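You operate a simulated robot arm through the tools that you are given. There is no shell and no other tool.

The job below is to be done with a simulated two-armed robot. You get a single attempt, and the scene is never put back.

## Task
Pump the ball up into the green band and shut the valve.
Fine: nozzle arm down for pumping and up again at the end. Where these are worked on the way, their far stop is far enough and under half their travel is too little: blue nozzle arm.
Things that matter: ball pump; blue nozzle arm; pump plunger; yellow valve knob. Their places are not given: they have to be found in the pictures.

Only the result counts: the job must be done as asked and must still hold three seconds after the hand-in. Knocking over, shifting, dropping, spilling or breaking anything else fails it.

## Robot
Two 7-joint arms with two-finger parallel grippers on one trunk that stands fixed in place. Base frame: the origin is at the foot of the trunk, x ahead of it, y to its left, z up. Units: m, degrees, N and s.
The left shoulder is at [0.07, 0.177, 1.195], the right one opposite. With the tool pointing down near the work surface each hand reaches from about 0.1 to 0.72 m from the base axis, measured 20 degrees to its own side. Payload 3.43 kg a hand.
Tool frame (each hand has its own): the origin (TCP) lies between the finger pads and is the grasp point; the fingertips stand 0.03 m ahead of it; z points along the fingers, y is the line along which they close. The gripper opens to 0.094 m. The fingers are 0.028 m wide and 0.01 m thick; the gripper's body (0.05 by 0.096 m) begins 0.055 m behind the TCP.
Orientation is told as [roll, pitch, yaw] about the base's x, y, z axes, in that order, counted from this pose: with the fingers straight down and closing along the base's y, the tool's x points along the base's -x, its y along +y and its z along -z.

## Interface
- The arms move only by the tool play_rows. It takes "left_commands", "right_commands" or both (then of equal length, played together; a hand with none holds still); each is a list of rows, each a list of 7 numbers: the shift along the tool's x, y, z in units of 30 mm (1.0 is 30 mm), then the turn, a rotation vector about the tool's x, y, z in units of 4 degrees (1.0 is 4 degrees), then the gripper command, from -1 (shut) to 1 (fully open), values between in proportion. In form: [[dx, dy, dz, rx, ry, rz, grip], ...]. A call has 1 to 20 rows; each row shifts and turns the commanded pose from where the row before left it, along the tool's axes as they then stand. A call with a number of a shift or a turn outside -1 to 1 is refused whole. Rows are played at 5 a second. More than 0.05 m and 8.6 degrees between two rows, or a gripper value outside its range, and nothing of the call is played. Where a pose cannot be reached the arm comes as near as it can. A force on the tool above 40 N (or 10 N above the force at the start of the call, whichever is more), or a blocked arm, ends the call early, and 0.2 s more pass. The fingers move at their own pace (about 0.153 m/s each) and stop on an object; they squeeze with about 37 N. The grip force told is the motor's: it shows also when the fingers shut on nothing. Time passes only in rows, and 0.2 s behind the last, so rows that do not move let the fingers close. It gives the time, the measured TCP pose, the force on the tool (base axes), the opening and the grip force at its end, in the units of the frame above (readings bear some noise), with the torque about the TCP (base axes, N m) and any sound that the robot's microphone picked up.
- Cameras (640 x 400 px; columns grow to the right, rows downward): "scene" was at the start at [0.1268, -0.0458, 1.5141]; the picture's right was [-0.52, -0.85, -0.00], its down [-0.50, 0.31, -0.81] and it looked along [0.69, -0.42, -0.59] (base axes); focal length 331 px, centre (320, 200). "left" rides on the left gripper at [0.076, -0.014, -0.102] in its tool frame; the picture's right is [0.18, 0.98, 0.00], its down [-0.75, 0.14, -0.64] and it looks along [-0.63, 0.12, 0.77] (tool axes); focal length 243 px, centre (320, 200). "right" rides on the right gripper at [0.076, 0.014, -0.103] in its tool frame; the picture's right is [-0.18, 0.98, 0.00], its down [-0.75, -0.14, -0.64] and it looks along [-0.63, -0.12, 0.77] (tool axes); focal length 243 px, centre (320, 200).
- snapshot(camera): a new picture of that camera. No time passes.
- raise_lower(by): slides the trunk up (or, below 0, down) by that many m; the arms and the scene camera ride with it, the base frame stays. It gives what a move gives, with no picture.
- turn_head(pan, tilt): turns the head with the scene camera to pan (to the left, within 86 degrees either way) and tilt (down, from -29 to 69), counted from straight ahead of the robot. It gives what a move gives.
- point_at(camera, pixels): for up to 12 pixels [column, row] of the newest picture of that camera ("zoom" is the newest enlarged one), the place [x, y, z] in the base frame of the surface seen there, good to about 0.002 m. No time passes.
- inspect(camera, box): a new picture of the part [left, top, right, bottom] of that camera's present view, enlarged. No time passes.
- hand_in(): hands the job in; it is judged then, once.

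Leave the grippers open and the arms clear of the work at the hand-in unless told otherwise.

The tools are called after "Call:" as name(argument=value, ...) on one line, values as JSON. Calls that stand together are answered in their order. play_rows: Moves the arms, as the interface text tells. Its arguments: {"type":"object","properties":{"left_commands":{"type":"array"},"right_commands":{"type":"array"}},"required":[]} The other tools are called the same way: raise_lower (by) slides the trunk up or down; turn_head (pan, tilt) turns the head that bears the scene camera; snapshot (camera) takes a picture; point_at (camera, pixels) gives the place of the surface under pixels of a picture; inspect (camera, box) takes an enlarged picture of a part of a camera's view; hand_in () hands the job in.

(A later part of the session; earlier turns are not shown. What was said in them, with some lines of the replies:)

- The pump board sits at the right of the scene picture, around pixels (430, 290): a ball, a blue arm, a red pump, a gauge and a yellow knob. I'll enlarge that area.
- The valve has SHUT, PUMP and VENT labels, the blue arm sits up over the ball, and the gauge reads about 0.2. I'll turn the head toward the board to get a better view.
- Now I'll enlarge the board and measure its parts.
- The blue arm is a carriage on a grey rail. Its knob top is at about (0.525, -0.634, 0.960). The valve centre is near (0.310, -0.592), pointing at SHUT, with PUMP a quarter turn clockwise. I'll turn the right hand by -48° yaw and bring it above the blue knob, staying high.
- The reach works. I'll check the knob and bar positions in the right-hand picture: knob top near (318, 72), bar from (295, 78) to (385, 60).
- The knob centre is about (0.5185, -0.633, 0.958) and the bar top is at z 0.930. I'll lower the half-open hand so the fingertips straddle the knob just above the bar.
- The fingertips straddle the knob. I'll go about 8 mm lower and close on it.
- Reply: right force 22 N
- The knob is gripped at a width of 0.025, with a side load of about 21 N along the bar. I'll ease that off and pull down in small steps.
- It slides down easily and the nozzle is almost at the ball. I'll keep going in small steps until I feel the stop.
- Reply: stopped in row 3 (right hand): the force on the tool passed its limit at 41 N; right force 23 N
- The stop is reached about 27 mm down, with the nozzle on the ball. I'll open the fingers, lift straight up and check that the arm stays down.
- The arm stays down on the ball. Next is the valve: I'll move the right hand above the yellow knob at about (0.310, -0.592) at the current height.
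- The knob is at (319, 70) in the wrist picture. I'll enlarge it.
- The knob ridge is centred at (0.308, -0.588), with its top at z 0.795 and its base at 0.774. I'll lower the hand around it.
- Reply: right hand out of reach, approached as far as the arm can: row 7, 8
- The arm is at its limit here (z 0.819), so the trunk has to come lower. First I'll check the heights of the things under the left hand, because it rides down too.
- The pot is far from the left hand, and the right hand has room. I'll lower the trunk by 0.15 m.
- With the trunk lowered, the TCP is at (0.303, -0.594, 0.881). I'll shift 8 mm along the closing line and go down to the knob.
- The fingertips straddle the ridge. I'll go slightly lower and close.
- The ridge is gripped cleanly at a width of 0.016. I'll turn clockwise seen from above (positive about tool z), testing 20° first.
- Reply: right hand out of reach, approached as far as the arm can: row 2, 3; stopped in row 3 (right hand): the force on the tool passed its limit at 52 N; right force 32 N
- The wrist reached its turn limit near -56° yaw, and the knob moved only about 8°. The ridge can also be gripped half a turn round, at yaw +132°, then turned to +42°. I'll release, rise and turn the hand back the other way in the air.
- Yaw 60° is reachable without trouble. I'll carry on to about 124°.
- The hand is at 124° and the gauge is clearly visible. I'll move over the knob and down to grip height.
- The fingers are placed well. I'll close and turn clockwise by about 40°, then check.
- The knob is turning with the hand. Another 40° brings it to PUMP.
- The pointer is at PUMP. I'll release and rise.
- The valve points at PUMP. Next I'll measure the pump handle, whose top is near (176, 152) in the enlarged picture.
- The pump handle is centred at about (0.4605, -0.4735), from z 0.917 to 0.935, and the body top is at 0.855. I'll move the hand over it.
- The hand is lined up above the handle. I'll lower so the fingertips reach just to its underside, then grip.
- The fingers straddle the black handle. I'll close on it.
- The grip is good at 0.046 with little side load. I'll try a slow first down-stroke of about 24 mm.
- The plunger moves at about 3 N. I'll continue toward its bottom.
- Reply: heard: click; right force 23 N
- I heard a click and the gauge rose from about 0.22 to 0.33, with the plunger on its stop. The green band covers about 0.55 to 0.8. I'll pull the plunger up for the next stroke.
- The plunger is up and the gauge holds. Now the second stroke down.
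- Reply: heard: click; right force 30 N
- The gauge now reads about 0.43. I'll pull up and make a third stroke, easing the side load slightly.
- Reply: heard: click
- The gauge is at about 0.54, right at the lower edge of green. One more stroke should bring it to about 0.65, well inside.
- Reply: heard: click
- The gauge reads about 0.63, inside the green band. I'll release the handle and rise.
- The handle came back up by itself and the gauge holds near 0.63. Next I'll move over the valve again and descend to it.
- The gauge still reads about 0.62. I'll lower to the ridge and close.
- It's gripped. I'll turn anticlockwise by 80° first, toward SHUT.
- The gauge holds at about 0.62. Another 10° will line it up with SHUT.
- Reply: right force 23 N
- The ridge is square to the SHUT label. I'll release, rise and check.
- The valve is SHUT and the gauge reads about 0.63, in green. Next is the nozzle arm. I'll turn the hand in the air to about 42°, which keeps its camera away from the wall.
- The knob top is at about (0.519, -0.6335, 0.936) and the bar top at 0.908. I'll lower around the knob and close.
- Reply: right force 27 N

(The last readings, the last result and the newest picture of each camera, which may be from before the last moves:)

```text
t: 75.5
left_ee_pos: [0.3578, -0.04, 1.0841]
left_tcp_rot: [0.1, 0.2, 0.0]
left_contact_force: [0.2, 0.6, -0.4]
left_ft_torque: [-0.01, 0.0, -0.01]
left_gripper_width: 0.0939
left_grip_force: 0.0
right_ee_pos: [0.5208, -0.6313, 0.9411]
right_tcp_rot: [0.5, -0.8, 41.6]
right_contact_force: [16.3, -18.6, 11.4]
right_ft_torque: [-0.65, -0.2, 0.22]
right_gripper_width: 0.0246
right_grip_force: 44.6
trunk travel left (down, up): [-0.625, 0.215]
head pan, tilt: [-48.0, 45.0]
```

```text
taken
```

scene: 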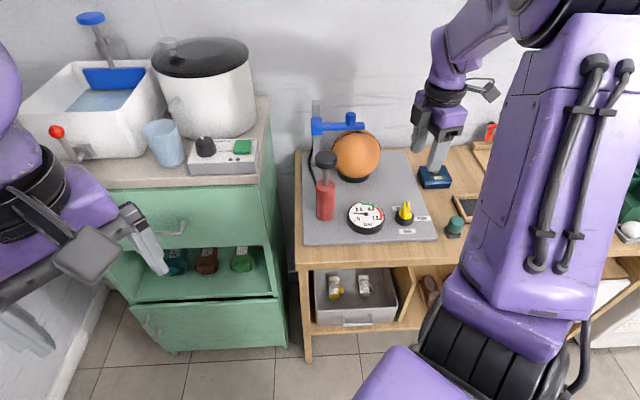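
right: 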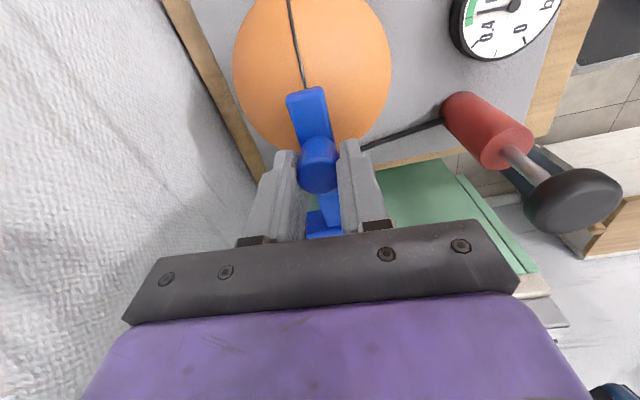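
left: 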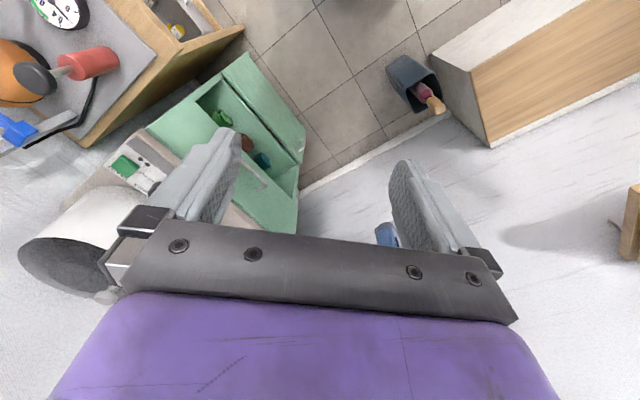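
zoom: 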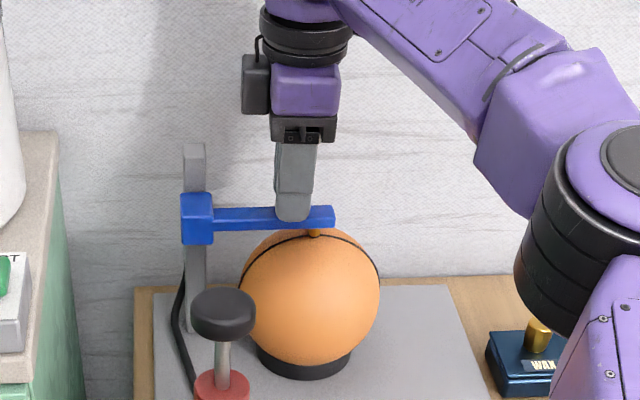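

The knob is gripped. Before lifting, I'll check how close the elbow is to the wax box.

Call:
point_at(camera="zoom", pixels=[[560, 320], [530, 290], [600, 330], [540, 345], [500, 360]])

Call:
play_rows(right_commands=[[0, -0.1, -0.2, 0, 0, 0, -1], [0, 0, -0.2, 0, 0, 0, -1], [0, 0, -0.2, 0, 0, 0, -1], [0, 0, -0.2, 0, 0, 0, -1]])

Call:
inspect(camera="scene", box=[290, 50, 430, 190])

```text
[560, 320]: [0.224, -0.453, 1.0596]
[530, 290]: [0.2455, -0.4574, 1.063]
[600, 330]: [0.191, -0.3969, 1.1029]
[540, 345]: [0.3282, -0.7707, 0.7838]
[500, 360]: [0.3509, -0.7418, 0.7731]
```

```text
t: 76.5
left_ee_pos: [0.3577, -0.0403, 1.0823]
left_tcp_rot: [-0.2, 0.0, -0.1]
left_contact_force: [-0.3, 0.2, 0.5]
left_ft_torque: [0.02, -0.01, 0.02]
left_gripper_width: 0.0942
left_grip_force: 0.1
right_ee_pos: [0.5213, -0.6319, 0.9643]
right_tcp_rot: [1.0, -0.8, 41.7]
right_contact_force: [-14.9, 17.0, -27.7]
right_ft_torque: [0.44, -0.64, 0.11]
right_gripper_width: 0.0251
right_grip_force: 44.5
trunk travel left (down, up): [-0.625, 0.215]
head pan, tilt: [-48.0, 45.0]
```

```text
2.86 times, centred on (360, 120) of scene
```

zoom: 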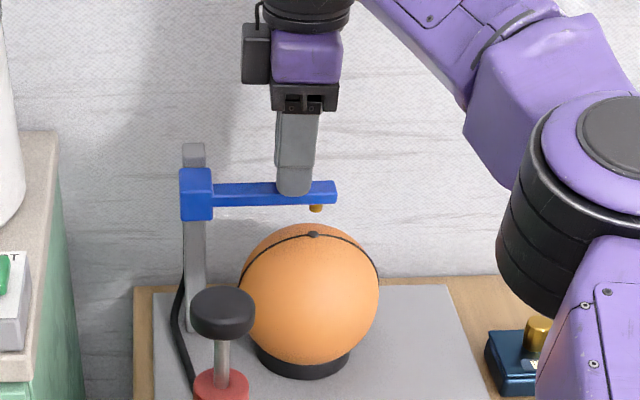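

The arm is up about 23 mm and the force of -28 N suggests the top stop. I'll nudge a little further to be sure, easing the side load.

Call:
play_rows(right_commands=[[0, 0.07, -0.05, 0, 0, 0, -1], [0, 0, -0.05, 0, 0, 0, -1]])

Call:
inspect(camera="scene", box=[290, 50, 430, 190])

```text
t: 77.1
left_ee_pos: [0.3569, -0.0413, 1.0841]
left_tcp_rot: [0.1, 0.0, -0.1]
left_contact_force: [0.3, -0.3, 0.0]
left_ft_torque: [0.0, -0.01, 0.03]
left_gripper_width: 0.0942
left_grip_force: 0.2
right_ee_pos: [0.521, -0.6327, 0.9681]
right_tcp_rot: [0.7, -0.9, 41.6]
right_contact_force: [-13.2, 17.0, -33.4]
right_ft_torque: [0.01, 0.02, 0.11]
right_gripper_width: 0.025
right_grip_force: 44.8
trunk travel left (down, up): [-0.625, 0.215]
head pan, tilt: [-48.0, 45.0]
```

```text
2.86 times, centred on (360, 120) of scene
```

zoom: 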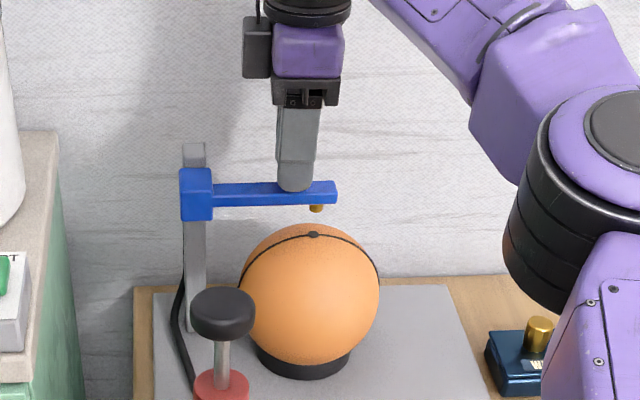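

The bar didn't move, so it's at the top stop. I'll release and rise.

Call:
play_rows(right_commands=[[0, 0, 0, 0, 0, 0, 0.2], [0, 0, 0, 0, 0, 0, 0.2], [0, 0, -0.8, 0, 0, 0, 0.2], [0, 0, -1, 0, 0, 0, 0.2], [0, 0, -1, 0, 0, 0, 0.2], [0, 0, -1, 0, 0, 0, 1], [0, 0, -1, 0, 0, 0, 1], [0, 0, -1, 0, 0, 0, 1], [0, 0, 0, 0, 0, 0, 1], [0, 0, 0, 0, 0, 0, 1]])

Call:
snapshot(camera="scene")

Call:
inspect(camera="scene", box=[290, 90, 450, 250])

Call:
snapshot(camera="right")

```text
t: 79.3
left_ee_pos: [0.3568, -0.0376, 1.0839]
left_tcp_rot: [0.0, 0.0, -0.2]
left_contact_force: [0.4, 1.1, 0.3]
left_ft_torque: [-0.02, -0.03, 0.01]
left_gripper_width: 0.0941
left_grip_force: 0.2
right_ee_pos: [0.5095, -0.6014, 1.1176]
right_tcp_rot: [0.4, -0.8, 41.7]
right_contact_force: [-0.1, -0.9, 0.3]
right_ft_torque: [-0.04, 0.01, 0.01]
right_gripper_width: 0.0941
right_grip_force: 0.1
right hand out of reach, approached as far as the arm can: row 6, 7, 8
trunk travel left (down, up): [-0.625, 0.215]
head pan, tilt: [-48.0, 45.0]
```

```text
taken
```

scene: 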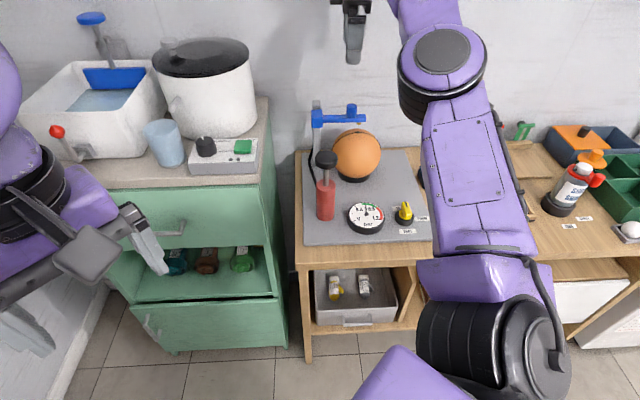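

```text
2.50 times, centred on (370, 170) of scene
```

zoom: 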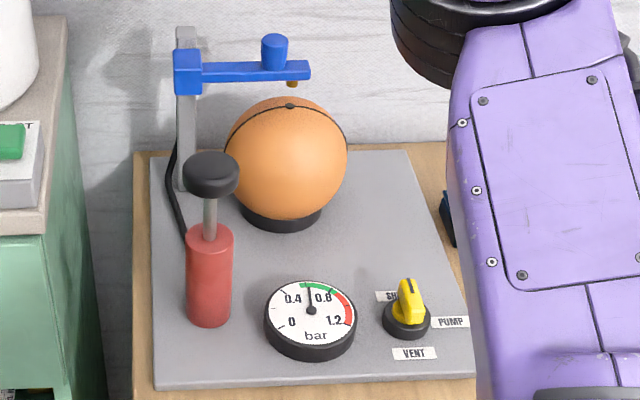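

```text
taken
```

right: 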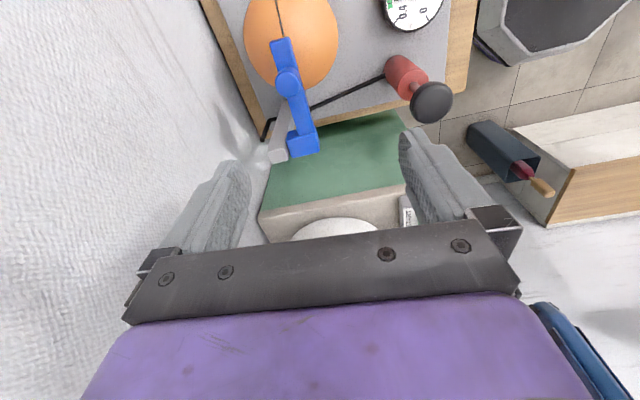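

The nozzle arm is up, the valve is at SHUT and the gauge reads about 0.62, in green. I'll draw the right hand back from the work and wait a bit.

Call:
play_rows(right_commands=[[0.1, 0.9, 0, 0, 0, 0, 1], [0.1, 0.9, 0, 0, 0, 0, 1], [0.1, 0.9, 0, 0, 0, 0, 1], [0.1, 0.9, 0, 0, 0, 0, 1], [0, 0.9, -0.5, 0, 0, 0, 1], [0, 0.9, -0.5, 0, 0, 0, 1], [0, 0, 0, 0, 0, 0, 1], [0, 0, 0, 0, 0, 0, 1], [0, 0, 0, 0, 0, 0, 1], [0, 0, 0, 0, 0, 0, 1], [0, 0, 0, 0, 0, 0, 1], [0, 0, 0, 0, 0, 0, 1], [0, 0, 0, 0, 0, 0, 1]])

Call:
snapshot(camera="scene")

Call:
inspect(camera="scene", box=[335, 180, 435, 245])

Call:
inspect(camera="scene", box=[290, 90, 450, 250])

```text
t: 82.1
left_ee_pos: [0.3566, -0.0398, 1.0838]
left_tcp_rot: [0.0, 0.0, 0.0]
left_contact_force: [0.0, 0.0, 0.0]
left_ft_torque: [0.01, 0.01, -0.01]
left_gripper_width: 0.0942
left_grip_force: 0.2
right_ee_pos: [0.4071, -0.4903, 1.1472]
right_tcp_rot: [0.4, -0.9, 41.6]
right_contact_force: [-0.2, 0.4, -0.4]
right_ft_torque: [-0.02, 0.02, 0.03]
right_gripper_width: 0.0939
right_grip_force: 0.1
right hand out of reach, approached as far as the arm can: row 6
trunk travel left (down, up): [-0.625, 0.215]
head pan, tilt: [-48.0, 45.0]
```

```text
taken
```

scene: 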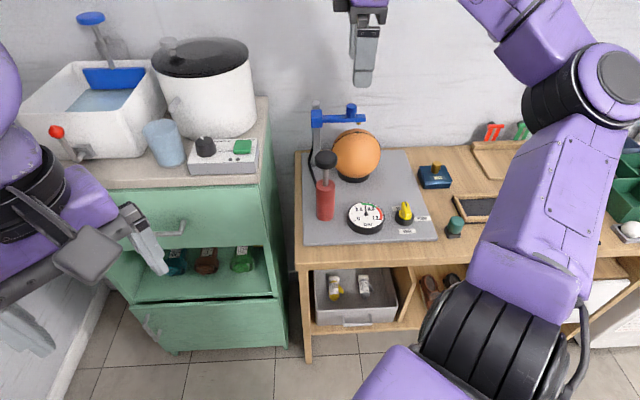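

```text
6.15 times, centred on (385, 212) of scene
```

zoom: 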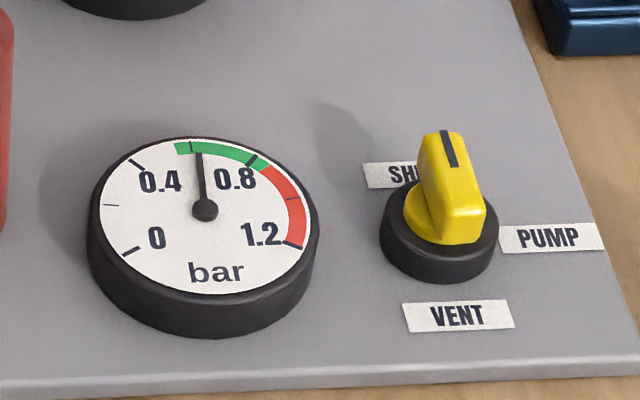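

```text
2.50 times, centred on (370, 170) of scene
```

zoom: 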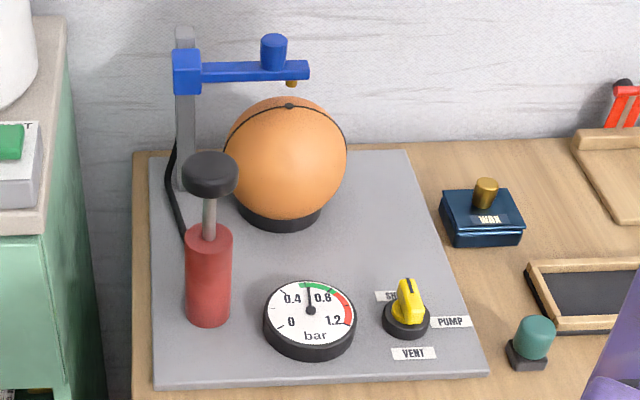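

The gauge needle is steady in green at about 0.63, the valve points at SHUT and the nozzle arm is up. Nothing else has moved, both grippers are open, and the arms are clear. I'm handing the job in.

Call:
hand_in()

```text
The job is handed in.
```

The ball is pumped up to about 0.63 bar, inside the green band, and the yellow valve is back at SHUT. I've handed the job in. No verdict came back.

- **Nozzle arm:** I lowered it onto the ball until it hit its bottom stop. After shutting the valve, I raised it back to its top stop.
- **Valve:** I turned it to PUMP for the pumping, then back to SHUT. The knob is within about 2 degrees of where it started.
- **Pump:** Four full strokes took the gauge from about 0.22 to 0.63 bar. The green band runs from about 0.55 to just past 0.8. The needle held steady after the valve was shut and the nozzle lifted.

The last pictures showed nothing else moved. Both grippers are open and the arms are clear of the board. I lowered the trunk by 0.15 m to reach the valve and left it there.
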